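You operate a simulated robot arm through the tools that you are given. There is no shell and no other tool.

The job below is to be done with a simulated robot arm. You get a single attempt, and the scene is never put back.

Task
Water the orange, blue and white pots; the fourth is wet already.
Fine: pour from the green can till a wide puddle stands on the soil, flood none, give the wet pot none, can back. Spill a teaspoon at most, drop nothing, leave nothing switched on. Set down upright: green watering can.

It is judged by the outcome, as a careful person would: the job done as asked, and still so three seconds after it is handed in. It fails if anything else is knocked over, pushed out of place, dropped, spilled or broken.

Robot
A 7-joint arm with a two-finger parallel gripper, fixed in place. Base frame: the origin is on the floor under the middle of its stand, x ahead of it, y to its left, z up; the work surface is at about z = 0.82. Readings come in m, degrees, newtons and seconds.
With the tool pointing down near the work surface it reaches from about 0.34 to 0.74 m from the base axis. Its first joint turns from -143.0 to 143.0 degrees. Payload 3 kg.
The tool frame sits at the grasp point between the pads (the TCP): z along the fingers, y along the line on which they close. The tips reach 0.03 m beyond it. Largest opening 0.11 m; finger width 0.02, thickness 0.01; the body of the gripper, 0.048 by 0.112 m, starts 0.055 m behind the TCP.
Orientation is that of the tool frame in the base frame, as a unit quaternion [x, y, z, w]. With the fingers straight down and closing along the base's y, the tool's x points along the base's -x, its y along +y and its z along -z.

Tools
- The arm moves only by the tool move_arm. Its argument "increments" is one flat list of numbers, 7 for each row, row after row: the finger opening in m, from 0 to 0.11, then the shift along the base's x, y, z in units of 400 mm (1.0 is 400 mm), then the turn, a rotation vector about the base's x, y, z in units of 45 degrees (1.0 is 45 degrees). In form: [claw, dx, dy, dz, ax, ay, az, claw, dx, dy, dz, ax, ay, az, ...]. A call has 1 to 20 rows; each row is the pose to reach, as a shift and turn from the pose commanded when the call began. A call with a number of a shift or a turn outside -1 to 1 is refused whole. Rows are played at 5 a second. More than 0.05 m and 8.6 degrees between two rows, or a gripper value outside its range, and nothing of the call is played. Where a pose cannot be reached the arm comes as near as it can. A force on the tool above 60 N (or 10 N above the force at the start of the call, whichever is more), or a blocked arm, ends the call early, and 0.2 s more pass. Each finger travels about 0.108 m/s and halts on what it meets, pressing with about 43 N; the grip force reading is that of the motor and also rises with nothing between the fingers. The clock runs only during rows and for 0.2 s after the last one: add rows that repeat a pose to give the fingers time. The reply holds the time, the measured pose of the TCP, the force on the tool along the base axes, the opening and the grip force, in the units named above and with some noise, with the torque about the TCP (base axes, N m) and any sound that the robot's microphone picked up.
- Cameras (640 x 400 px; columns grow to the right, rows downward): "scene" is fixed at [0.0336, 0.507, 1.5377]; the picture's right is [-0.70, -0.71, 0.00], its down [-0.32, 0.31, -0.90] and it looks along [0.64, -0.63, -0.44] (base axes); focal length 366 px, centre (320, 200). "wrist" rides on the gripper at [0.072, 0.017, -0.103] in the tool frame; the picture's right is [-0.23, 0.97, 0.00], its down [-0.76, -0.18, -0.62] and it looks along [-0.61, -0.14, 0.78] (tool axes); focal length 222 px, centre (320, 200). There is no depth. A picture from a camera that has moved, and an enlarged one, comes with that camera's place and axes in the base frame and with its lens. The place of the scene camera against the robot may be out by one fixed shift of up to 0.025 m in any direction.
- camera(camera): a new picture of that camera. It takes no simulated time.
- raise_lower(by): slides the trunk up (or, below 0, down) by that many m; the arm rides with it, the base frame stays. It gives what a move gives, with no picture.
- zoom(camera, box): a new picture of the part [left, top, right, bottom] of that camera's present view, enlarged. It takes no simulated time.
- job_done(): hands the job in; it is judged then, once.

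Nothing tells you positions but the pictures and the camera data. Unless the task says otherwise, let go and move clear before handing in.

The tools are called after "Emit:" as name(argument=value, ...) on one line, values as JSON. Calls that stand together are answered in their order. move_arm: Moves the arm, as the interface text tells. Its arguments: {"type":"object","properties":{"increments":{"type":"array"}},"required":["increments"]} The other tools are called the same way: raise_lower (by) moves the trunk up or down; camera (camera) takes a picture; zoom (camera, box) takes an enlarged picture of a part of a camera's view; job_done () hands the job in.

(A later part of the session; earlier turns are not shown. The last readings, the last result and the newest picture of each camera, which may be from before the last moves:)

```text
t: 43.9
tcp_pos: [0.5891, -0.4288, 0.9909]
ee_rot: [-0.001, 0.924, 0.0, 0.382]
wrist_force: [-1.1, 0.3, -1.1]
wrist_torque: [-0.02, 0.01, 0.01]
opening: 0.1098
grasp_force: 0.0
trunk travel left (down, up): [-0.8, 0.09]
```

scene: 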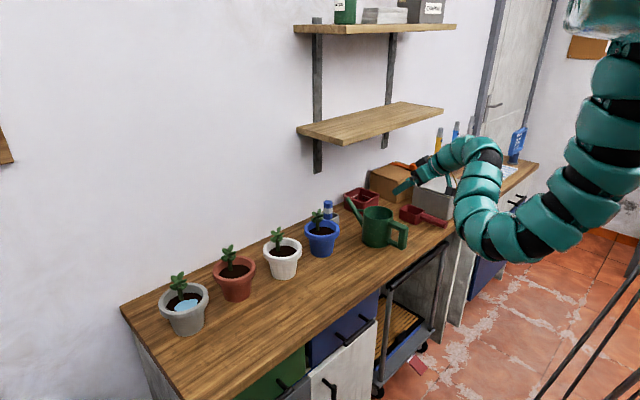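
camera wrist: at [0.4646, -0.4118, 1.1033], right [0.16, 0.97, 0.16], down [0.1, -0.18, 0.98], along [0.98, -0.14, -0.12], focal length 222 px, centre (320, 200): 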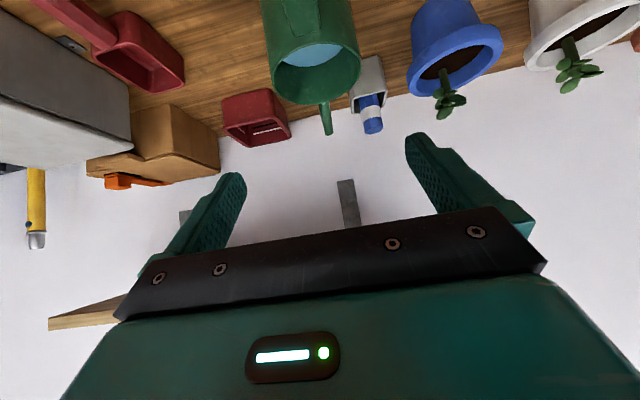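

Emit:
camera(camera="scene")

Emit:
zoom(camera="scene", box=[340, 150, 480, 260])

Emit:
camera(camera="wrist")

```text
taken
```

scene: 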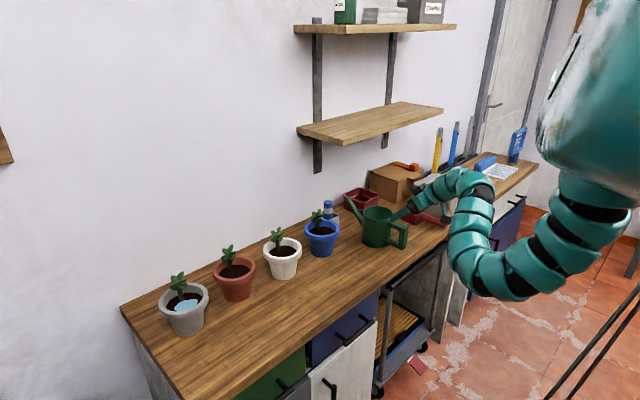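

```text
3.64 times, centred on (410, 205) of scene
camera zoom: at [0.0336, 0.507, 1.5377], right [-0.7, -0.71, 0.0], down [-0.32, 0.31, -0.9], along [0.64, -0.63, -0.44], focal length 1330 px, centre (-7, 182)
```

zoom: 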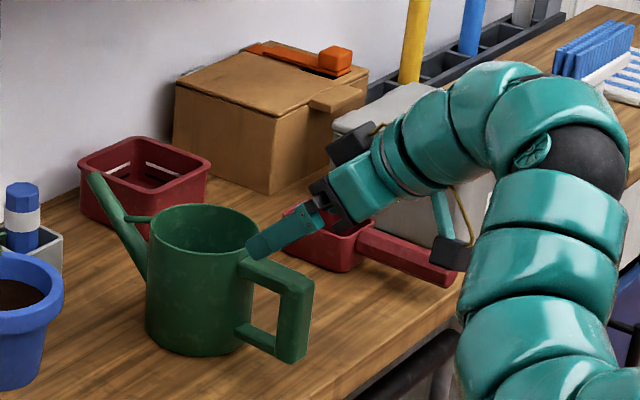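

```text
taken
camera wrist: at [0.4642, -0.4113, 1.0131], right [0.16, 0.97, 0.16], down [0.1, -0.18, 0.98], along [0.98, -0.14, -0.12], focal length 222 px, centre (320, 200)
```

wrist: 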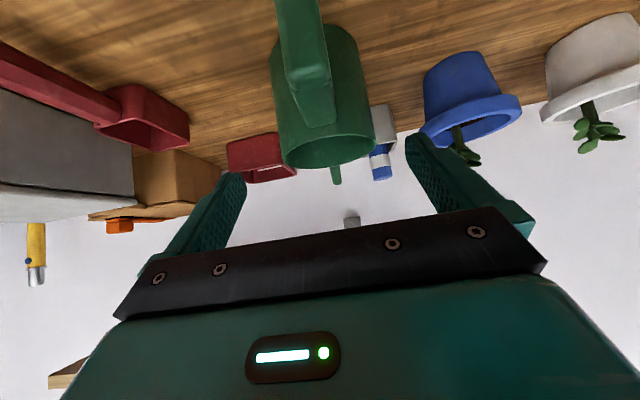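

Emit:
zoom(camera="wrist", box=[230, 0, 430, 190])

```text
2.11 times, centred on (330, 95) of wrist
camera zoom: at [0.4642, -0.4113, 1.0131], right [0.16, 0.97, 0.16], down [0.1, -0.18, 0.98], along [0.98, -0.14, -0.12], focal length 468 px, centre (299, 421)
```

zoom: 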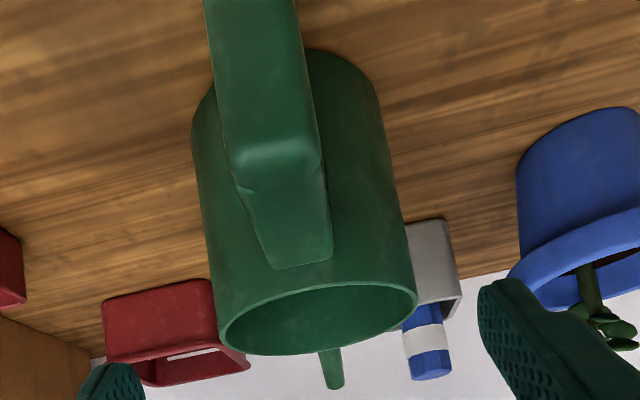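

Triangulating from two wrist views puts the handle's outer bar at x 0.584 to 0.607, y centre -0.4235, z 0.845 to 0.928. I'll lower the open fingers around it.

Emit:
move_arm(increments=[0.11, 0.004, 0.003, -0.05, 0, 0, 0, 0.11, 0.008, 0.006, -0.1, 0, 0, 0, 0.11, 0.012, 0.009, -0.15, 0, 0, 0, 0.11, 0.016, 0.012, -0.2, 0, 0, 0, 0.11, 0.016, 0.012, -0.23, 0, 0, 0, 0.11, 0.016, 0.012, -0.255, 0, 0, 0, 0.11, 0.016, 0.012, -0.255, 0, 0, 0])

Emit:
zoom(camera="scene", box=[340, 150, 480, 260])

Emit:
camera(camera="wrist")

```text
t: 45.5
tcp_pos: [0.5963, -0.4214, 0.8893]
ee_rot: [0.0, 0.924, -0.001, 0.382]
wrist_force: [-0.4, 0.6, -0.1]
wrist_torque: [-0.02, -0.03, -0.03]
opening: 0.11
grasp_force: 0.1
trunk travel left (down, up): [-0.8, 0.09]
```

```text
3.64 times, centred on (410, 205) of scene
camera zoom: at [0.0336, 0.507, 1.5377], right [-0.7, -0.71, 0.0], down [-0.32, 0.31, -0.9], along [0.64, -0.63, -0.44], focal length 1330 px, centre (-7, 182)
```

zoom: 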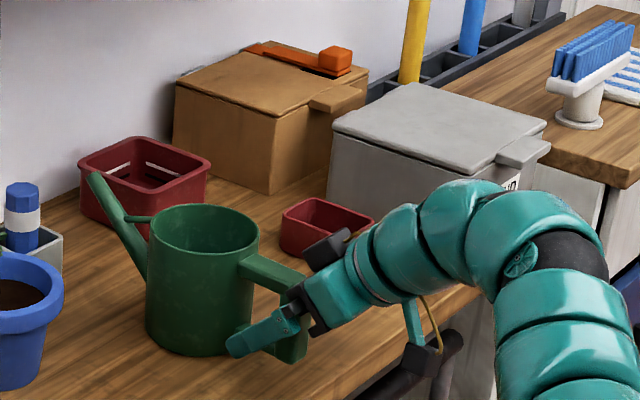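

```text
taken
camera wrist: at [0.4709, -0.4049, 0.9119], right [0.16, 0.97, 0.16], down [0.1, -0.18, 0.98], along [0.98, -0.14, -0.12], focal length 222 px, centre (320, 200)
```

wrist: 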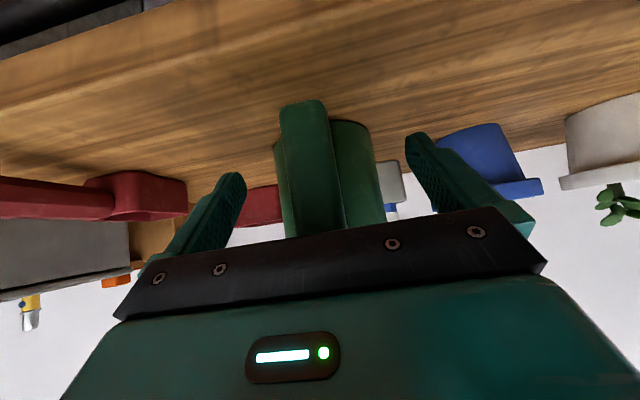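

The handle sits between the fingers, about 2 mm off centre. I'll nudge over and close.

Emit:
move_arm(increments=[0.11, 0, -0.005, 0, 0, 0, 0, 0.06, 0, -0.005, 0, 0, 0, 0, 0.03, 0, -0.005, 0, 0, 0, 0, 0.0, 0, -0.005, 0, 0, 0, 0, 0.0, 0, -0.005, 0, 0, 0, 0, 0.0, 0, -0.005, 0, 0, 0, 0])

Emit:
zoom(camera="scene", box=[340, 150, 480, 260])

Emit:
camera(camera="wrist")

```text
t: 46.9
tcp_pos: [0.5951, -0.4246, 0.8891]
ee_rot: [-0.001, 0.924, 0.0, 0.383]
wrist_force: [-1.0, -2.5, -0.4]
wrist_torque: [-0.38, -0.09, -0.27]
opening: 0.0277
grasp_force: 43.0
trunk travel left (down, up): [-0.8, 0.09]
```

```text
3.64 times, centred on (410, 205) of scene
camera zoom: at [0.0336, 0.507, 1.5377], right [-0.7, -0.71, 0.0], down [-0.32, 0.31, -0.9], along [0.64, -0.63, -0.44], focal length 1330 px, centre (-7, 182)
```

zoom: 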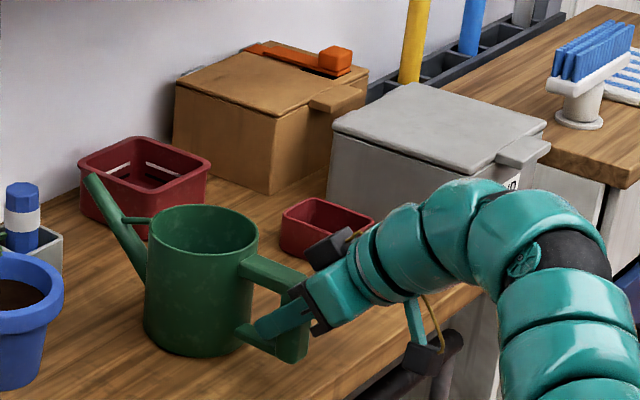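

```text
taken
camera wrist: at [0.4707, -0.4077, 0.9117], right [0.16, 0.97, 0.16], down [0.1, -0.18, 0.98], along [0.98, -0.14, -0.12], focal length 222 px, centre (320, 200)
```

wrist: 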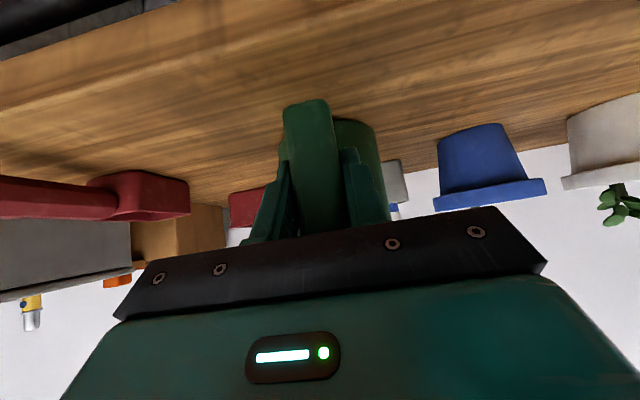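

Firm grip, and the opening of 0.0277 matches the handle. I'll lift a little with the trunk (straight up) and check for slipping.

Emit:
raise_lower(by=0.03)

Emit:
zoom(camera="scene", box=[340, 150, 480, 260])

```text
t: 47.6
tcp_pos: [0.5957, -0.424, 0.918]
ee_rot: [-0.001, 0.924, 0.001, 0.382]
wrist_force: [-0.3, 0.4, -7.0]
wrist_torque: [0.0, 0.63, 0.0]
opening: 0.0279
grasp_force: 43.0
trunk travel left (down, up): [-0.83, 0.06]
```

```text
3.64 times, centred on (410, 205) of scene
camera zoom: at [0.0336, 0.507, 1.5377], right [-0.7, -0.71, 0.0], down [-0.32, 0.31, -0.9], along [0.64, -0.63, -0.44], focal length 1330 px, centre (-7, 182)
```

zoom: 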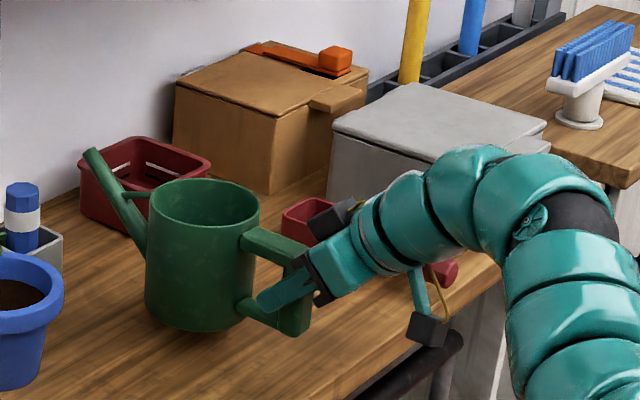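

Lifted cleanly: about 7 N, the can is level and nothing slipped. I'll raise the trunk the rest of the way, and zoom on the pots to refine their positions.

Emit:
raise_lower(by=0.06)

Emit:
zoom(camera="scene", box=[290, 195, 350, 265])

Emit:
zoom(camera="scene", box=[250, 215, 315, 285])

Emit:
zoom(camera="scene", box=[200, 235, 270, 310])

Emit:
zoom(camera="scene", box=[150, 265, 220, 340])

Emit:
camera(camera="wrist")

```text
t: 48.6
tcp_pos: [0.5961, -0.4238, 0.9782]
ee_rot: [0.0, 0.925, 0.0, 0.381]
wrist_force: [0.5, -0.3, -5.9]
wrist_torque: [-0.04, 0.57, 0.01]
opening: 0.0279
grasp_force: 42.8
trunk travel left (down, up): [-0.89, 0.0]
```

```text
5.71 times, centred on (320, 230) of scene
camera zoom: at [0.0336, 0.507, 1.5377], right [-0.7, -0.71, 0.0], down [-0.32, 0.31, -0.9], along [0.64, -0.63, -0.44], focal length 2090 px, centre (320, 29)
```

zoom: 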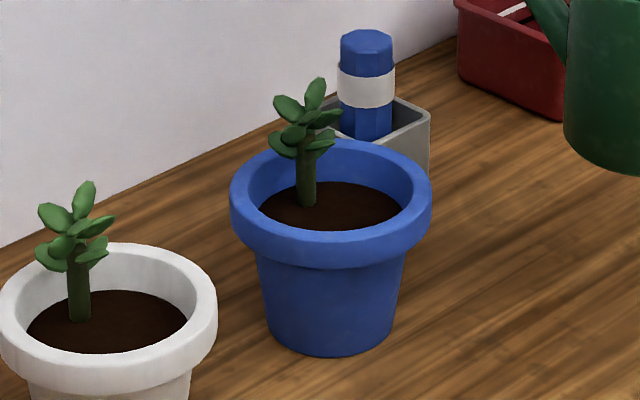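

```text
5.71 times, centred on (282, 250) of scene
camera zoom: at [0.0336, 0.507, 1.5377], right [-0.7, -0.71, 0.0], down [-0.32, 0.31, -0.9], along [0.64, -0.63, -0.44], focal length 2090 px, centre (534, -86)
```

zoom: 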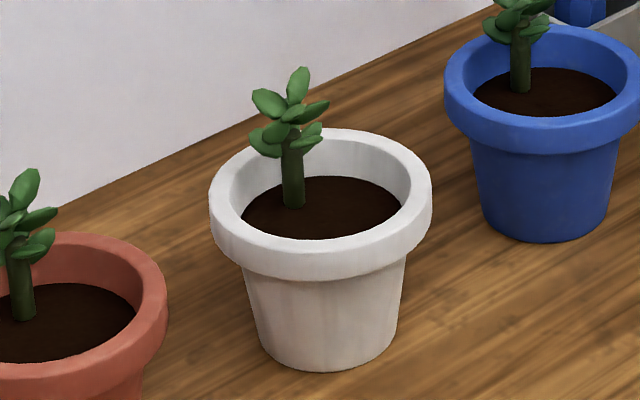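

```text
5.33 times, centred on (235, 272) of scene
camera zoom: at [0.0336, 0.507, 1.5377], right [-0.7, -0.71, 0.0], down [-0.32, 0.31, -0.9], along [0.64, -0.63, -0.44], focal length 1951 px, centre (773, -187)
```

zoom: 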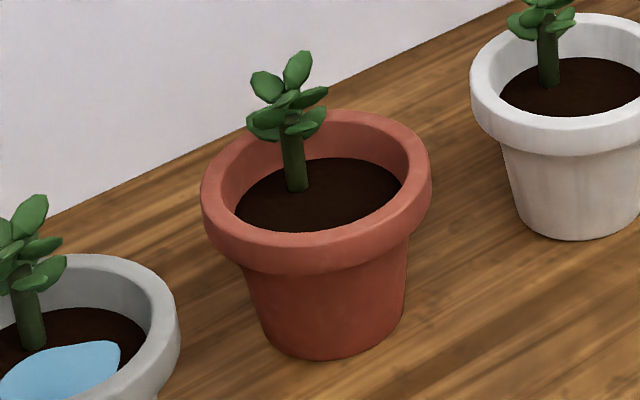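

```text
5.33 times, centred on (185, 302) of scene
camera zoom: at [0.0336, 0.507, 1.5377], right [-0.7, -0.71, 0.0], down [-0.32, 0.31, -0.9], along [0.64, -0.63, -0.44], focal length 1951 px, centre (1040, -347)
```

zoom: 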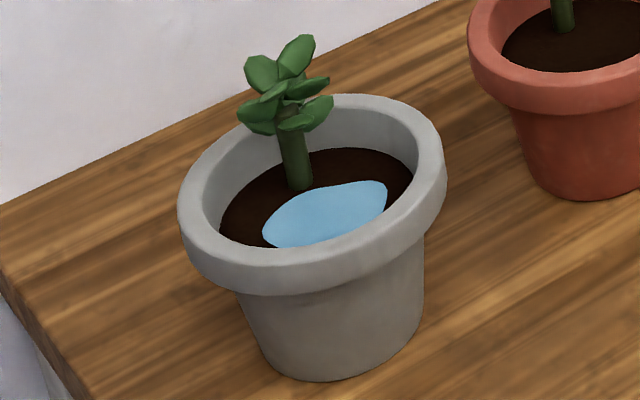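

```text
taken
camera wrist: at [0.4713, -0.4077, 1.0011], right [0.16, 0.97, 0.16], down [0.1, -0.18, 0.98], along [0.98, -0.14, -0.13], focal length 222 px, centre (320, 200)
```

wrist: 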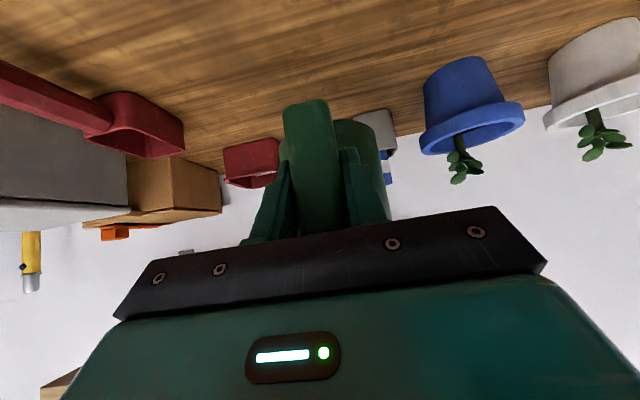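

The pots' rims are at z≈0.911. The centres come out at blue (0.787, -0.2385), white (0.7865, -0.069) and orange (0.805, 0.0905), with each plant's stem about 2 cm toward the wall side. I'll carry the can level and slowly to the blue pot, with the spout above plant height.

Emit:
move_arm(increments=[0.0, -0.015, 0, 0, 0, 0, 0, 0.0, -0.05, 0, 0, 0, 0, 0, 0.0, -0.095, 0, 0, 0, 0, 0, 0.0, -0.14, 0, 0, 0, 0, 0, 0.0, -0.18, 0, 0, 0, 0, 0, 0.0, -0.205, 0.005, 0, 0, 0, 0, 0.0, -0.2125, 0.02, 0, 0, 0, 0, 0.0, -0.2125, 0.05, 0, 0, 0, 0, 0.0, -0.2125, 0.09, 0, 0, 0, 0, 0.0, -0.2125, 0.135, 0, 0, 0, 0, 0.0, -0.2125, 0.18, 0, 0, 0, 0, 0.0, -0.2125, 0.225, 0, 0, 0, 0, 0.0, -0.2125, 0.27, 0, 0, 0, 0, 0.0, -0.2125, 0.315, 0, 0, 0, 0, 0.0, -0.2125, 0.36, 0, 0, 0, 0, 0.0, -0.2125, 0.4, 0, 0, 0, 0, 0.0, -0.2125, 0.435, 0, 0, 0, 0, 0.0, -0.2125, 0.46, 0, 0, 0, 0, 0.0, -0.2125, 0.474, 0, 0, 0, 0, 0.0, -0.2125, 0.479, 0, 0, 0, 0])

Emit:
camera(camera="scene")

Emit:
zoom(camera="scene", box=[290, 160, 440, 270])

```text
t: 52.9
tcp_pos: [0.5119, -0.2331, 0.9789]
ee_rot: [-0.002, 0.924, 0.001, 0.382]
wrist_force: [0.3, 0.3, -5.7]
wrist_torque: [-0.02, 0.6, -0.02]
opening: 0.0277
grasp_force: 43.1
trunk travel left (down, up): [-0.89, 0.0]
```

```text
taken
```

scene: 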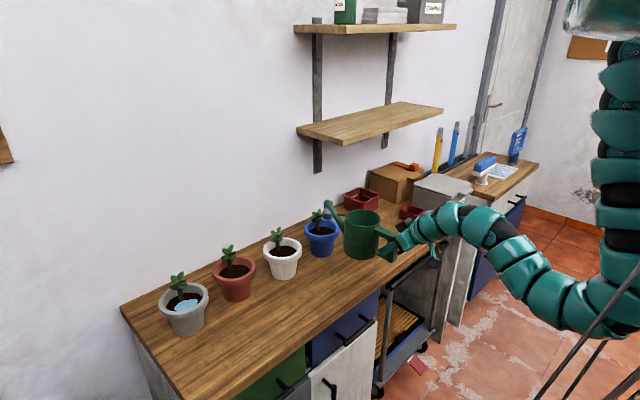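

```text
3.64 times, centred on (365, 215) of scene
camera zoom: at [0.0336, 0.507, 1.5377], right [-0.7, -0.71, 0.0], down [-0.32, 0.31, -0.9], along [0.64, -0.63, -0.44], focal length 1330 px, centre (156, 146)
```

zoom: 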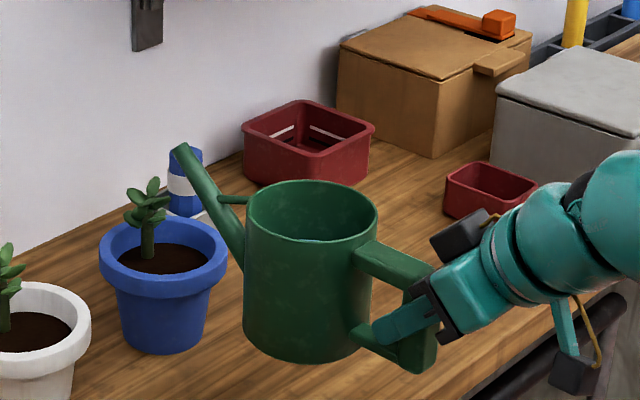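

The spout tip is just in front of the blue pot's leaves, as predicted. I'll tilt the can to about 12° first, which is below the estimated pouring angle, with the tip coming down over the soil.

Emit:
move_arm(increments=[0.0, -0.003, 0, -0.002, 0, 0.05, 0, 0.0, -0.006, 0, -0.005, 0, 0.11, 0, 0.0, -0.01, 0, -0.009, 0, 0.17, 0, 0.0, -0.012, 0, -0.012, 0, 0.22, 0, 0.0, -0.013, 0, -0.013, 0, 0.267, 0])

Emit:
zoom(camera="scene", box=[290, 180, 410, 270])

Emit:
camera(camera="wrist")

```text
t: 54.0
tcp_pos: [0.5068, -0.2331, 0.9736]
ee_rot: [-0.001, 0.959, 0.001, 0.283]
wrist_force: [-0.8, -0.3, -5.8]
wrist_torque: [0.02, 0.57, 0.02]
opening: 0.0276
grasp_force: 43.3
trunk travel left (down, up): [-0.89, 0.0]
```

```text
4.44 times, centred on (350, 225) of scene
camera zoom: at [0.0336, 0.507, 1.5377], right [-0.7, -0.71, 0.0], down [-0.32, 0.31, -0.9], along [0.64, -0.63, -0.44], focal length 1626 px, centre (187, 89)
```

zoom: 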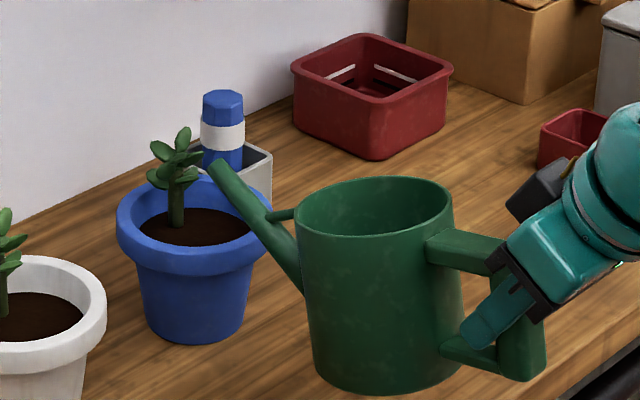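

```text
taken
camera wrist: at [0.3885, -0.216, 1.0215], right [0.19, 0.97, 0.12], down [0.3, -0.18, 0.94], along [0.93, -0.14, -0.33], focal length 222 px, centre (320, 200)
```

wrist: 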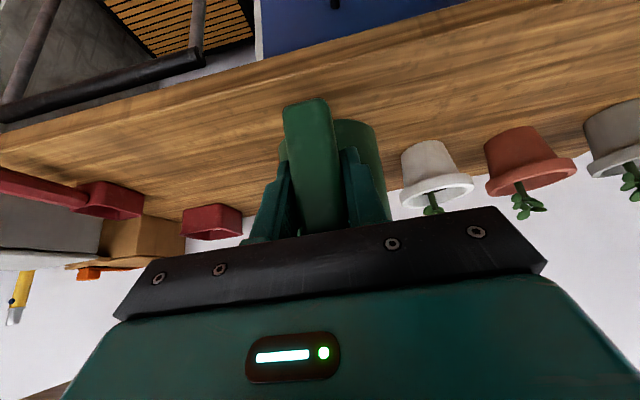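

The tip is over the front part of the blue pot's soil and nothing pours yet. I'll tilt in small steps, watching after each.

Emit:
move_arm(increments=[0.0, 0, 0, 0.005, 0, 0.035, 0, 0.0, 0, 0, 0.01, 0, 0.0667, 0, 0.0, 0, 0, 0.01, 0, 0.0667, 0])

Emit:
zoom(camera="scene", box=[290, 180, 410, 270])

```text
t: 54.9
tcp_pos: [0.505, -0.2328, 0.9783]
ee_rot: [-0.002, 0.966, 0.0, 0.259]
wrist_force: [-0.3, 0.4, -5.7]
wrist_torque: [0.01, 0.53, -0.02]
opening: 0.0278
grasp_force: 43.2
trunk travel left (down, up): [-0.89, 0.0]
```

```text
4.44 times, centred on (350, 225) of scene
camera zoom: at [0.0336, 0.507, 1.5377], right [-0.7, -0.71, 0.0], down [-0.32, 0.31, -0.9], along [0.64, -0.63, -0.44], focal length 1626 px, centre (187, 89)
```

zoom: 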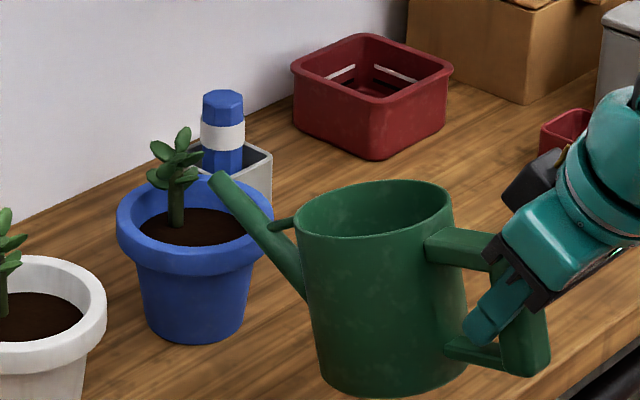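

No flow yet at 15°. Next is 18°.

Emit:
move_arm(increments=[0.0, 0.001, 0, 0.012, 0, 0.033, 0, 0.0, 0.003, 0, 0.0235, 0, 0.0667, 0])

Emit:
zoom(camera="scene", box=[290, 180, 410, 270])

```text
t: 55.5
tcp_pos: [0.5067, -0.2333, 0.9869]
ee_rot: [-0.001, 0.972, 0.0, 0.233]
wrist_force: [-0.6, 0.5, -6.5]
wrist_torque: [0.04, 0.5, -0.03]
opening: 0.0278
grasp_force: 43.2
trunk travel left (down, up): [-0.89, 0.0]
```

```text
4.44 times, centred on (350, 225) of scene
camera zoom: at [0.0336, 0.507, 1.5377], right [-0.7, -0.71, 0.0], down [-0.32, 0.31, -0.9], along [0.64, -0.63, -0.44], focal length 1626 px, centre (187, 89)
```

zoom: 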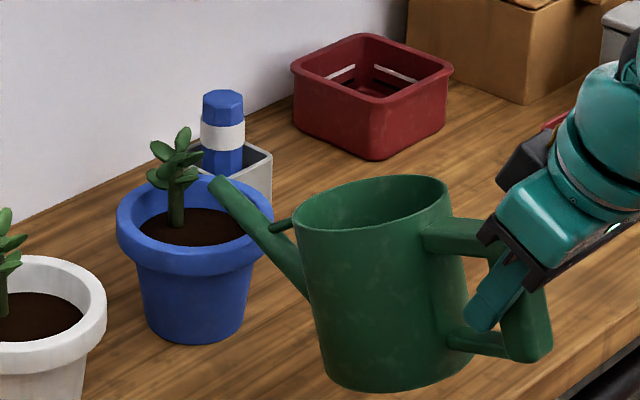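

Still no flow at 18°. Going to 20°.

Emit:
move_arm(increments=[0.0, 0.0015, 0, 0.011, 0, 0.022, 0, 0.0, 0.003, 0, 0.022, 0, 0.0444, 0])

Emit:
zoom(camera="scene", box=[290, 180, 410, 270])

```text
t: 56.0
tcp_pos: [0.5084, -0.2327, 0.9955]
ee_rot: [0.0, 0.976, 0.0, 0.216]
wrist_force: [0.2, -0.2, -6.3]
wrist_torque: [-0.03, 0.52, 0.01]
opening: 0.028
grasp_force: 43.4
trunk travel left (down, up): [-0.89, 0.0]
```

```text
4.44 times, centred on (350, 225) of scene
camera zoom: at [0.0336, 0.507, 1.5377], right [-0.7, -0.71, 0.0], down [-0.32, 0.31, -0.9], along [0.64, -0.63, -0.44], focal length 1626 px, centre (187, 89)
```

zoom: 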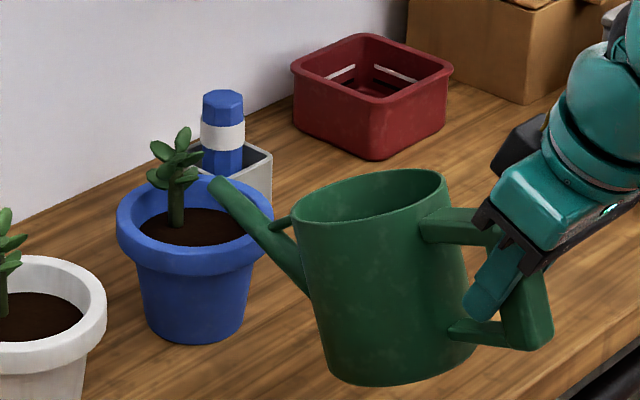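

Emit:
move_arm(increments=[0.0, 0.002, 0, 0.011, 0, 0.022, 0, 0.0, 0.0035, 0, 0.022, 0, 0.0444, 0])

Emit:
zoom(camera="scene", box=[290, 180, 410, 270])

```text
t: 56.6
tcp_pos: [0.5097, -0.2323, 1.0045]
ee_rot: [-0.001, 0.98, 0.0, 0.199]
wrist_force: [-0.1, -0.5, -6.2]
wrist_torque: [0.0, 0.46, 0.0]
opening: 0.0279
grasp_force: 42.5
trunk travel left (down, up): [-0.89, 0.0]
```

```text
4.44 times, centred on (350, 225) of scene
camera zoom: at [0.0336, 0.507, 1.5377], right [-0.7, -0.71, 0.0], down [-0.32, 0.31, -0.9], along [0.64, -0.63, -0.44], focal length 1626 px, centre (187, 89)
```

zoom: 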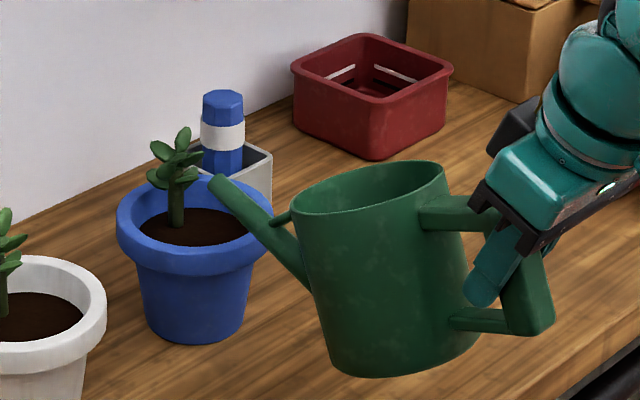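

Emit:
move_arm(increments=[0.0, 0.002, 0, 0.011, 0, 0.022, 0, 0.0, 0.0045, 0, 0.022, 0, 0.0444, 0])

Emit:
zoom(camera="scene", box=[290, 180, 410, 270])

```text
t: 57.2
tcp_pos: [0.5107, -0.2321, 1.0136]
ee_rot: [-0.001, 0.983, 0.001, 0.181]
wrist_force: [-0.4, -0.2, -7.0]
wrist_torque: [-0.03, 0.45, -0.02]
opening: 0.0279
grasp_force: 43.1
trunk travel left (down, up): [-0.89, 0.0]
```

```text
4.44 times, centred on (350, 225) of scene
camera zoom: at [0.0336, 0.507, 1.5377], right [-0.7, -0.71, 0.0], down [-0.32, 0.31, -0.9], along [0.64, -0.63, -0.44], focal length 1626 px, centre (187, 89)
```

zoom: 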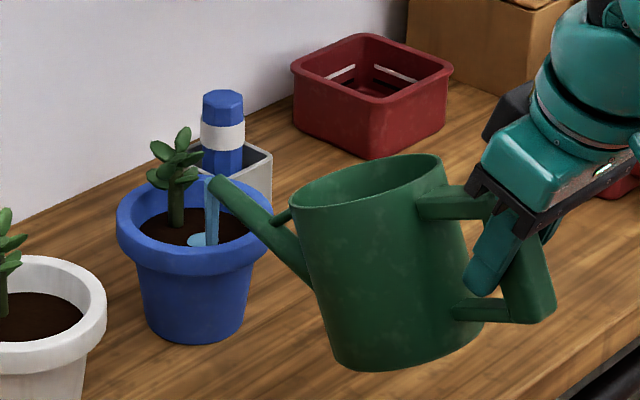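

Pouring has started at 24°: there's a thin stream and a small puddle forming on the soil. I'll hold briefly and watch.

Emit:
move_arm(increments=[0.0, 0, 0, 0, 0, 0, 0])

Emit:
zoom(camera="scene", box=[290, 190, 370, 250])

```text
t: 57.6
tcp_pos: [0.5117, -0.233, 1.0116]
ee_rot: [-0.001, 0.983, 0.001, 0.181]
wrist_force: [0.3, 0.9, -5.7]
wrist_torque: [-0.01, 0.45, 0.0]
opening: 0.0278
grasp_force: 42.9
trunk travel left (down, up): [-0.89, 0.0]
```

```text
6.67 times, centred on (330, 220) of scene
camera zoom: at [0.0336, 0.507, 1.5377], right [-0.7, -0.71, 0.0], down [-0.32, 0.31, -0.9], along [0.64, -0.63, -0.44], focal length 2439 px, centre (253, 67)
```

zoom: 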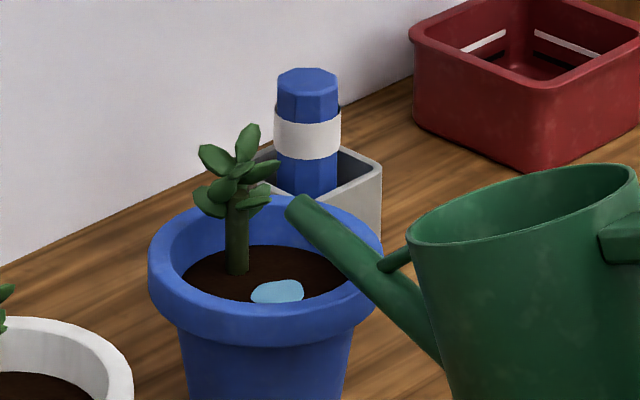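

The flow stopped by itself, leaving a small puddle. That gives good control, so I'll tilt another degree.

Emit:
move_arm(increments=[0.0, 0.0025, 0, 0.011, 0, 0.0222, 0, 0.0, 0.0025, 0, 0.011, 0, 0.0222, 0])

Emit:
zoom(camera="scene", box=[290, 190, 370, 250])

```text
t: 58.2
tcp_pos: [0.512, -0.2321, 1.0183]
ee_rot: [-0.002, 0.985, 0.001, 0.173]
wrist_force: [-0.4, -0.5, -5.9]
wrist_torque: [0.02, 0.43, 0.01]
opening: 0.0276
grasp_force: 43.0
trunk travel left (down, up): [-0.89, 0.0]
```

```text
6.67 times, centred on (330, 220) of scene
camera zoom: at [0.0336, 0.507, 1.5377], right [-0.7, -0.71, 0.0], down [-0.32, 0.31, -0.9], along [0.64, -0.63, -0.44], focal length 2439 px, centre (253, 67)
```

zoom: 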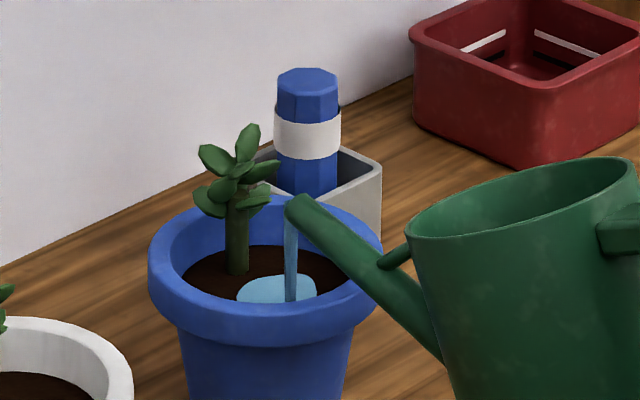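

The puddle is growing and the stream is well inside the pot. Holding a moment longer.

Emit:
move_arm(increments=[0.0, 0, 0, 0, 0, 0, 0])

Emit:
zoom(camera="scene", box=[290, 190, 370, 250])

```text
t: 58.6
tcp_pos: [0.5132, -0.2312, 1.0184]
ee_rot: [-0.002, 0.985, 0.001, 0.173]
wrist_force: [0.4, 0.2, -6.1]
wrist_torque: [0.01, 0.41, 0.0]
opening: 0.0277
grasp_force: 43.1
trunk travel left (down, up): [-0.89, 0.0]
```

```text
6.67 times, centred on (330, 220) of scene
camera zoom: at [0.0336, 0.507, 1.5377], right [-0.7, -0.71, 0.0], down [-0.32, 0.31, -0.9], along [0.64, -0.63, -0.44], focal length 2439 px, centre (253, 67)
```

zoom: 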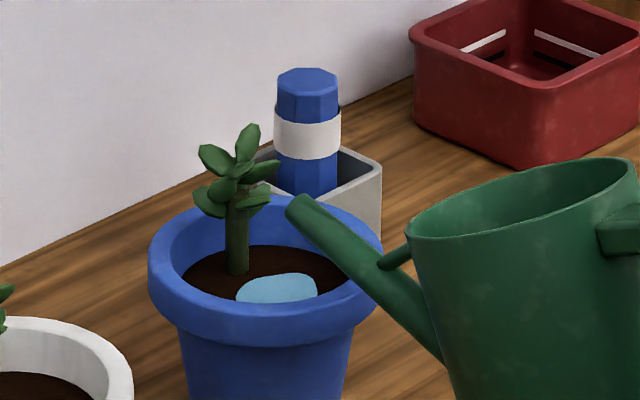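

The puddle covers about half the soil's width. I'll give it another degree.

Emit:
move_arm(increments=[0.0, 0.0025, 0, 0.011, 0, 0.0222, 0, 0.0, 0.0025, 0, 0.011, 0, 0.0222, 0, 0.0, 0.0025, 0, 0.011, 0, 0.0222, 0])

Emit:
zoom(camera="scene", box=[290, 190, 370, 250])

```text
t: 59.5
tcp_pos: [0.5127, -0.2333, 1.022]
ee_rot: [-0.001, 0.986, 0.0, 0.165]
wrist_force: [-0.3, -0.2, -5.3]
wrist_torque: [0.01, 0.4, 0.02]
opening: 0.0278
grasp_force: 42.7
trunk travel left (down, up): [-0.89, 0.0]
```

```text
6.67 times, centred on (330, 220) of scene
camera zoom: at [0.0336, 0.507, 1.5377], right [-0.7, -0.71, 0.0], down [-0.32, 0.31, -0.9], along [0.64, -0.63, -0.44], focal length 2439 px, centre (253, 67)
```

zoom: 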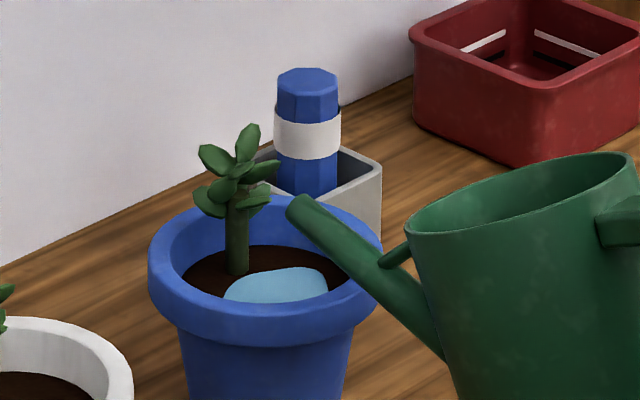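

The puddle is now about 62% of the soil's width, similar to the grey pot. I'll add one more small degree to make it clearly wide.

Emit:
move_arm(increments=[0.0, 0.0028, 0, 0.011, 0, 0.0222, 0, 0.0, 0.0028, 0, 0.011, 0, 0.0222, 0, 0.0, 0.0028, 0, 0.011, 0, 0.0222, 0])

Emit:
zoom(camera="scene", box=[290, 190, 370, 250])

```text
t: 60.2
tcp_pos: [0.5149, -0.2315, 1.0261]
ee_rot: [-0.001, 0.988, 0.0, 0.156]
wrist_force: [0.1, 0.1, -6.4]
wrist_torque: [0.01, 0.4, 0.02]
opening: 0.0278
grasp_force: 43.0
trunk travel left (down, up): [-0.89, 0.0]
```

```text
6.67 times, centred on (330, 220) of scene
camera zoom: at [0.0336, 0.507, 1.5377], right [-0.7, -0.71, 0.0], down [-0.32, 0.31, -0.9], along [0.64, -0.63, -0.44], focal length 2439 px, centre (253, 67)
```

zoom: 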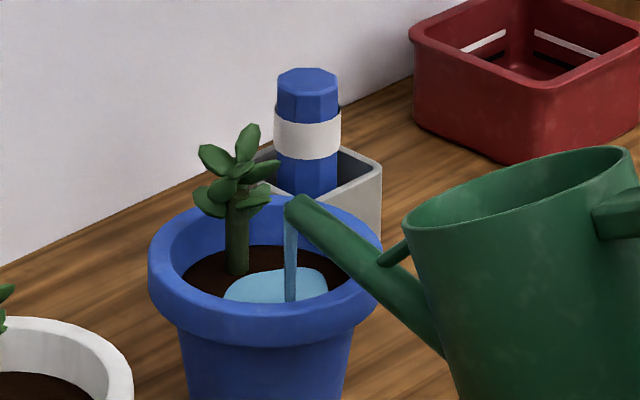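

Emit:
move_arm(increments=[0.0, 0, 0, 0, 0, 0, 0])

Emit:
zoom(camera="scene", box=[290, 190, 370, 250])

```text
t: 60.6
tcp_pos: [0.5151, -0.2316, 1.0269]
ee_rot: [-0.001, 0.988, 0.0, 0.156]
wrist_force: [0.8, 0.6, -5.5]
wrist_torque: [0.02, 0.38, 0.0]
opening: 0.0278
grasp_force: 42.2
trunk travel left (down, up): [-0.89, 0.0]
```

```text
6.67 times, centred on (330, 220) of scene
camera zoom: at [0.0336, 0.507, 1.5377], right [-0.7, -0.71, 0.0], down [-0.32, 0.31, -0.9], along [0.64, -0.63, -0.44], focal length 2439 px, centre (253, 67)
```

zoom: 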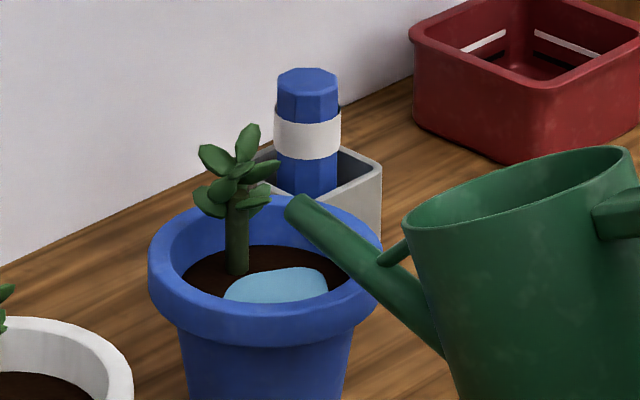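

The puddle didn't grow with that last pour, so this is the same full "wide puddle" as in the grey pot. Blue is done. I'll tilt the can back with the tip kept over the pot, then lift it.

Emit:
move_arm(increments=[0.0, -0.007, 0, -0.027, 0, -0.0667, 0, 0.0, -0.0135, 0, -0.048, 0, -0.1333, 0, 0.0, -0.018, 0, -0.069, 0, -0.2, 0, 0.0, -0.025, 0, -0.082, 0, -0.2667, 0, 0.0, -0.03, 0, -0.091, 0, -0.3333, 0, 0.0, -0.033, 0, -0.102, 0, -0.39, 0, 0.0, -0.033, 0, -0.106, 0, -0.4222, 0, 0.0, -0.033, 0, -0.106, 0, -0.4222, 0])

Emit:
zoom(camera="scene", box=[270, 170, 410, 275])

```text
t: 62.5
tcp_pos: [0.5017, -0.2315, 0.9843]
ee_rot: [-0.001, 0.948, 0.0, 0.317]
wrist_force: [0.2, 0.5, -4.6]
wrist_torque: [-0.02, 0.48, -0.02]
opening: 0.0279
grasp_force: 42.7
trunk travel left (down, up): [-0.89, 0.0]
```

```text
3.81 times, centred on (340, 222) of scene
camera zoom: at [0.0336, 0.507, 1.5377], right [-0.7, -0.71, 0.0], down [-0.32, 0.31, -0.9], along [0.64, -0.63, -0.44], focal length 1394 px, centre (244, 114)
```

zoom: 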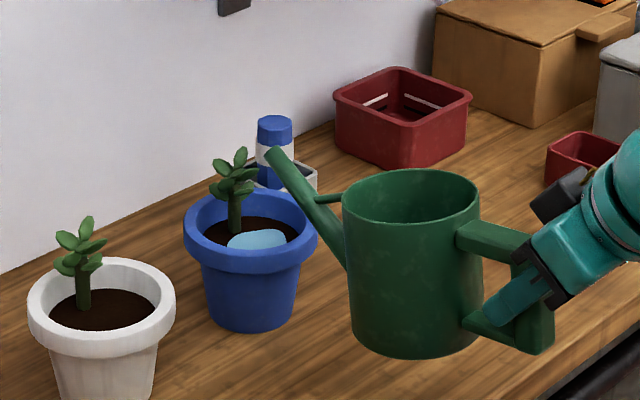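

The blue pot looks right and the bench is dry. The white pot sits closest to the robot, so I'll yaw the can about 20° to keep the elbow away from its limit while carrying it over.

Emit:
move_arm(increments=[0.0, 0.002, 0.0073, 0, 0, 0, 0.018, 0.0, 0.0073, 0.0275, 0, 0, 0, 0.0667, 0.0, 0.0146, 0.055, 0, 0, 0, 0.133, 0.0, 0.0218, 0.0824, 0, 0, 0, 0.2, 0.0, 0.0291, 0.11, 0, 0, 0, 0.2667, 0.0, 0.0364, 0.137, 0, 0, 0, 0.333, 0.0, 0.0436, 0.165, 0, 0, 0, 0.4, 0.0, 0.0475, 0.179, 0, 0, 0, 0.435, 0.0, 0.0485, 0.183, 0, 0, 0, 0.4444])

Emit:
zoom(camera="scene", box=[240, 170, 400, 290])

```text
t: 64.5
tcp_pos: [0.5215, -0.1598, 0.985]
ee_rot: [-0.166, 0.934, 0.055, 0.312]
wrist_force: [0.6, 1.0, -4.7]
wrist_torque: [-0.18, 0.49, 0.0]
opening: 0.0279
grasp_force: 43.0
trunk travel left (down, up): [-0.89, 0.0]
```

```text
3.33 times, centred on (320, 230) of scene
camera zoom: at [0.0336, 0.507, 1.5377], right [-0.7, -0.71, 0.0], down [-0.32, 0.31, -0.9], along [0.64, -0.63, -0.44], focal length 1219 px, centre (320, 100)
```

zoom: 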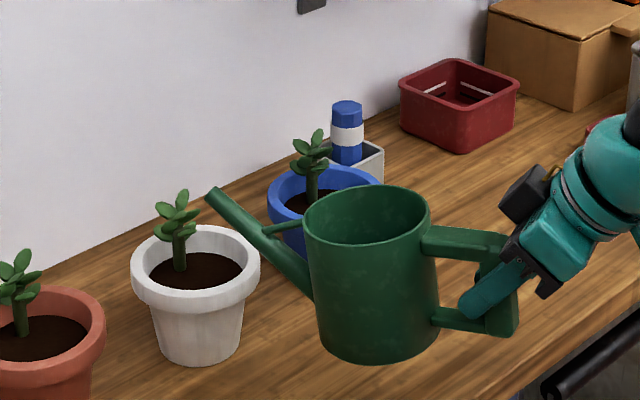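

The tip is lined up with the front of the white pot's soil. Tilting to 22°, still below the new pouring angle of about 27°.

Emit:
move_arm(increments=[0.0, 0, 0, 0.003, -0.0228, 0.0627, 0, 0.0, 0, 0, 0.005, -0.0456, 0.1253, 0, 0.0, 0.001, 0, 0.013, -0.0684, 0.188, 0, 0.0, 0.005, 0.002, 0.029, -0.0912, 0.2507, 0, 0.0, 0.008, 0.003, 0.051, -0.1064, 0.2924, 0])

Emit:
zoom(camera="scene", box=[250, 200, 350, 275])

```text
t: 65.7
tcp_pos: [0.5243, -0.1576, 1.0057]
ee_rot: [-0.171, 0.965, 0.034, 0.195]
wrist_force: [0.5, -0.8, -5.9]
wrist_torque: [-0.14, 0.4, 0.03]
opening: 0.028
grasp_force: 42.6
trunk travel left (down, up): [-0.89, 0.0]
```

```text
5.33 times, centred on (300, 238) of scene
camera zoom: at [0.0336, 0.507, 1.5377], right [-0.7, -0.71, 0.0], down [-0.32, 0.31, -0.9], along [0.64, -0.63, -0.44], focal length 1951 px, centre (427, 0)
```

zoom: 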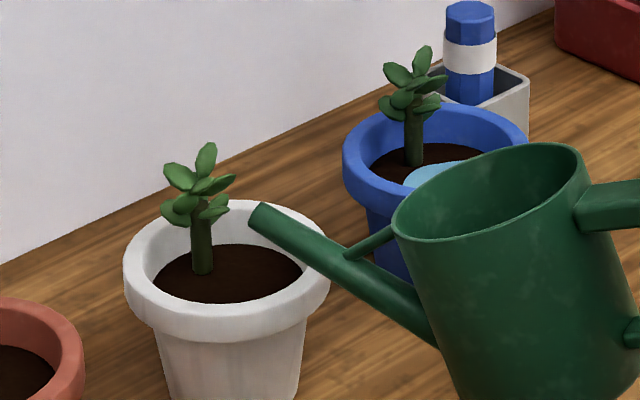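

Good position. Next to 24°, shifting the tip 3 mm farther over the soil.

Emit:
move_arm(increments=[0.0, 0.006, 0.002, 0.011, -0.0076, 0.0209, 0, 0.0, 0.0115, 0.004, 0.022, -0.0152, 0.0418, 0, 0.0, 0.0115, 0.004, 0.022, -0.0152, 0.0418, 0])

Emit:
zoom(camera="scene", box=[250, 200, 350, 275])

```text
t: 66.5
tcp_pos: [0.5284, -0.1562, 1.014]
ee_rot: [-0.172, 0.968, 0.033, 0.179]
wrist_force: [0.4, -0.2, -5.8]
wrist_torque: [-0.11, 0.41, 0.01]
opening: 0.0278
grasp_force: 43.2
trunk travel left (down, up): [-0.89, 0.0]
```

```text
5.33 times, centred on (300, 238) of scene
camera zoom: at [0.0336, 0.507, 1.5377], right [-0.7, -0.71, 0.0], down [-0.32, 0.31, -0.9], along [0.64, -0.63, -0.44], focal length 1951 px, centre (427, 0)
```

zoom: 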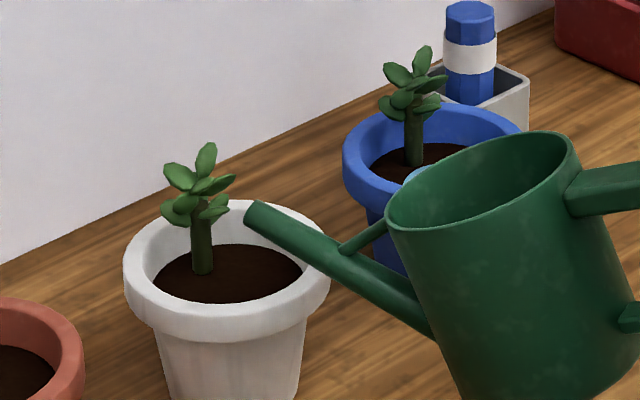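

Next, to 26.5°.

Emit:
move_arm(increments=[0.0, 0.003, 0.001, 0.011, -0.0076, 0.0209, 0, 0.0, 0.0065, 0.002, 0.0275, -0.019, 0.0522, 0])

Emit:
zoom(camera="scene", box=[250, 200, 350, 275])

```text
t: 67.0
tcp_pos: [0.5319, -0.1559, 1.0253]
ee_rot: [-0.173, 0.972, 0.029, 0.157]
wrist_force: [-0.2, -0.1, -5.4]
wrist_torque: [-0.15, 0.42, -0.03]
opening: 0.0278
grasp_force: 42.8
trunk travel left (down, up): [-0.89, 0.0]
```

```text
5.33 times, centred on (300, 238) of scene
camera zoom: at [0.0336, 0.507, 1.5377], right [-0.7, -0.71, 0.0], down [-0.32, 0.31, -0.9], along [0.64, -0.63, -0.44], focal length 1951 px, centre (427, 0)
```

zoom: 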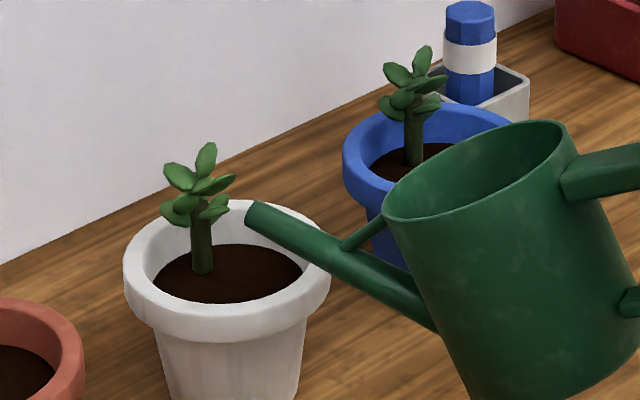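

Emit:
move_arm(increments=[0.0, 0.0028, 0.001, 0.011, -0.0076, 0.0209, 0, 0.0, 0.0028, 0.001, 0.011, -0.0076, 0.0209, 0])

Emit:
zoom(camera="scene", box=[250, 200, 350, 275])

```text
t: 67.7
tcp_pos: [0.5318, -0.1555, 1.0287]
ee_rot: [-0.173, 0.973, 0.028, 0.149]
wrist_force: [-0.7, 0.1, -5.0]
wrist_torque: [-0.13, 0.37, -0.02]
opening: 0.0279
grasp_force: 42.8
trunk travel left (down, up): [-0.89, 0.0]
```

```text
5.33 times, centred on (300, 238) of scene
camera zoom: at [0.0336, 0.507, 1.5377], right [-0.7, -0.71, 0.0], down [-0.32, 0.31, -0.9], along [0.64, -0.63, -0.44], focal length 1951 px, centre (427, 0)
```

zoom: 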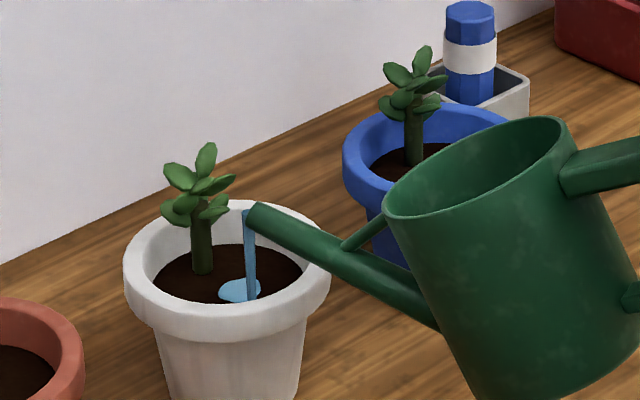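

The stream has started and lands on the soil. I'll let this run out before adding more.

Emit:
move_arm(increments=[0.0, 0, 0, 0, 0, 0, 0])

Emit:
zoom(camera="scene", box=[250, 200, 350, 275])

```text
t: 68.0
tcp_pos: [0.5316, -0.1562, 1.0288]
ee_rot: [-0.173, 0.973, 0.027, 0.149]
wrist_force: [0.1, -0.3, -5.5]
wrist_torque: [-0.16, 0.37, -0.03]
opening: 0.0279
grasp_force: 43.2
trunk travel left (down, up): [-0.89, 0.0]
```

```text
5.33 times, centred on (300, 238) of scene
camera zoom: at [0.0336, 0.507, 1.5377], right [-0.7, -0.71, 0.0], down [-0.32, 0.31, -0.9], along [0.64, -0.63, -0.44], focal length 1951 px, centre (427, 0)
```

zoom: 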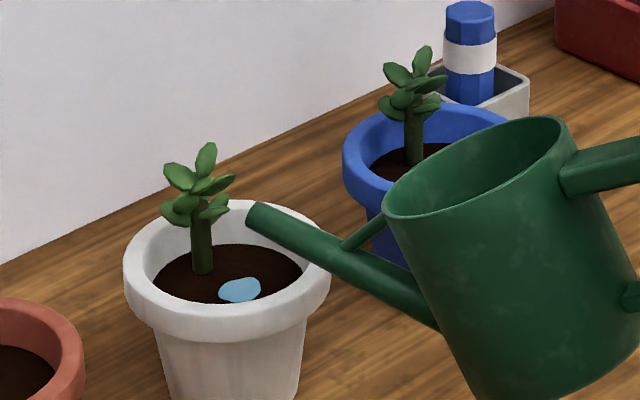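

A small puddle so far. One more degree.

Emit:
move_arm(increments=[0.0, 0.003, 0.0011, 0.0105, -0.0076, 0.0209, 0, 0.0, 0.003, 0.0011, 0.0105, -0.0076, 0.0209, 0, 0.0, 0.003, 0.0011, 0.0105, -0.0076, 0.0209, 0, 0.0, 0.003, 0.0011, 0.0105, -0.0076, 0.0209, 0])

Emit:
zoom(camera="scene", box=[250, 200, 350, 275])

```text
t: 69.0
tcp_pos: [0.5339, -0.1552, 1.0328]
ee_rot: [-0.172, 0.975, 0.026, 0.141]
wrist_force: [0.4, -0.2, -5.0]
wrist_torque: [-0.15, 0.34, 0.01]
opening: 0.0279
grasp_force: 42.8
trunk travel left (down, up): [-0.89, 0.0]
```

```text
5.33 times, centred on (300, 238) of scene
camera zoom: at [0.0336, 0.507, 1.5377], right [-0.7, -0.71, 0.0], down [-0.32, 0.31, -0.9], along [0.64, -0.63, -0.44], focal length 1951 px, centre (427, 0)
```

zoom: 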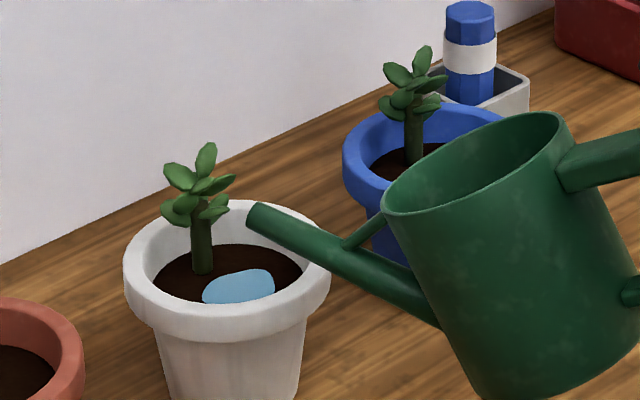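

About half the soil's width. One more degree.

Emit:
move_arm(increments=[0.0, 0.003, 0.0011, 0.0105, -0.0076, 0.0209, 0, 0.0, 0.003, 0.0011, 0.0105, -0.0076, 0.0209, 0, 0.0, 0.003, 0.0011, 0.0105, -0.0076, 0.0209, 0, 0.0, 0.003, 0.0011, 0.0105, -0.0076, 0.0209, 0])

Emit:
zoom(camera="scene", box=[250, 200, 350, 275])

```text
t: 70.0
tcp_pos: [0.5339, -0.1543, 1.0374]
ee_rot: [-0.173, 0.976, 0.024, 0.132]
wrist_force: [1.1, -0.1, -4.8]
wrist_torque: [-0.13, 0.3, -0.01]
opening: 0.028
grasp_force: 43.1
trunk travel left (down, up): [-0.89, 0.0]
```

```text
5.33 times, centred on (300, 238) of scene
camera zoom: at [0.0336, 0.507, 1.5377], right [-0.7, -0.71, 0.0], down [-0.32, 0.31, -0.9], along [0.64, -0.63, -0.44], focal length 1951 px, centre (427, 0)
```

zoom: 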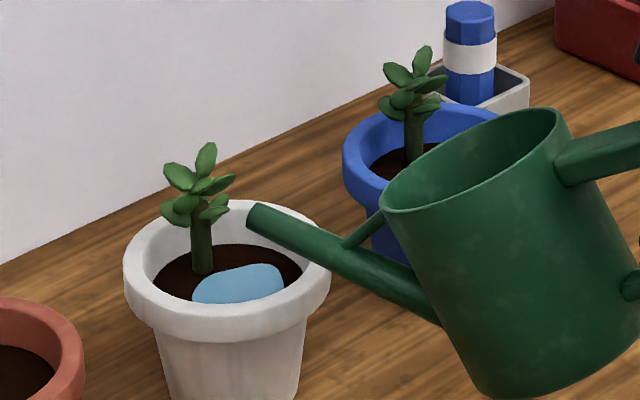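

About 60%, essentially matching the blue one. A last half degree will make it surely complete.

Emit:
move_arm(increments=[0.0, 0.0015, 0.0006, 0.0052, -0.0038, 0.0105, 0, 0.0, 0.0015, 0.0006, 0.0052, -0.0038, 0.0105, 0, 0.0, 0.0015, 0.0006, 0.0052, -0.0038, 0.0105, 0])

Emit:
zoom(camera="scene", box=[250, 200, 350, 275])

```text
t: 70.8
tcp_pos: [0.5347, -0.1553, 1.0394]
ee_rot: [-0.174, 0.976, 0.024, 0.127]
wrist_force: [0.2, -0.8, -5.2]
wrist_torque: [-0.1, 0.32, 0.0]
opening: 0.0279
grasp_force: 43.1
trunk travel left (down, up): [-0.89, 0.0]
```

```text
5.33 times, centred on (300, 238) of scene
camera zoom: at [0.0336, 0.507, 1.5377], right [-0.7, -0.71, 0.0], down [-0.32, 0.31, -0.9], along [0.64, -0.63, -0.44], focal length 1951 px, centre (427, 0)
```

zoom: 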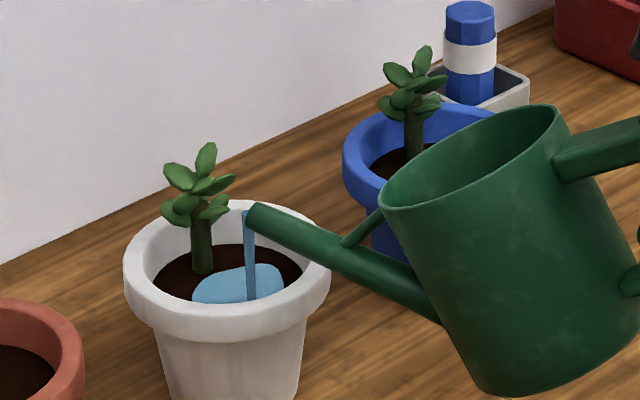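

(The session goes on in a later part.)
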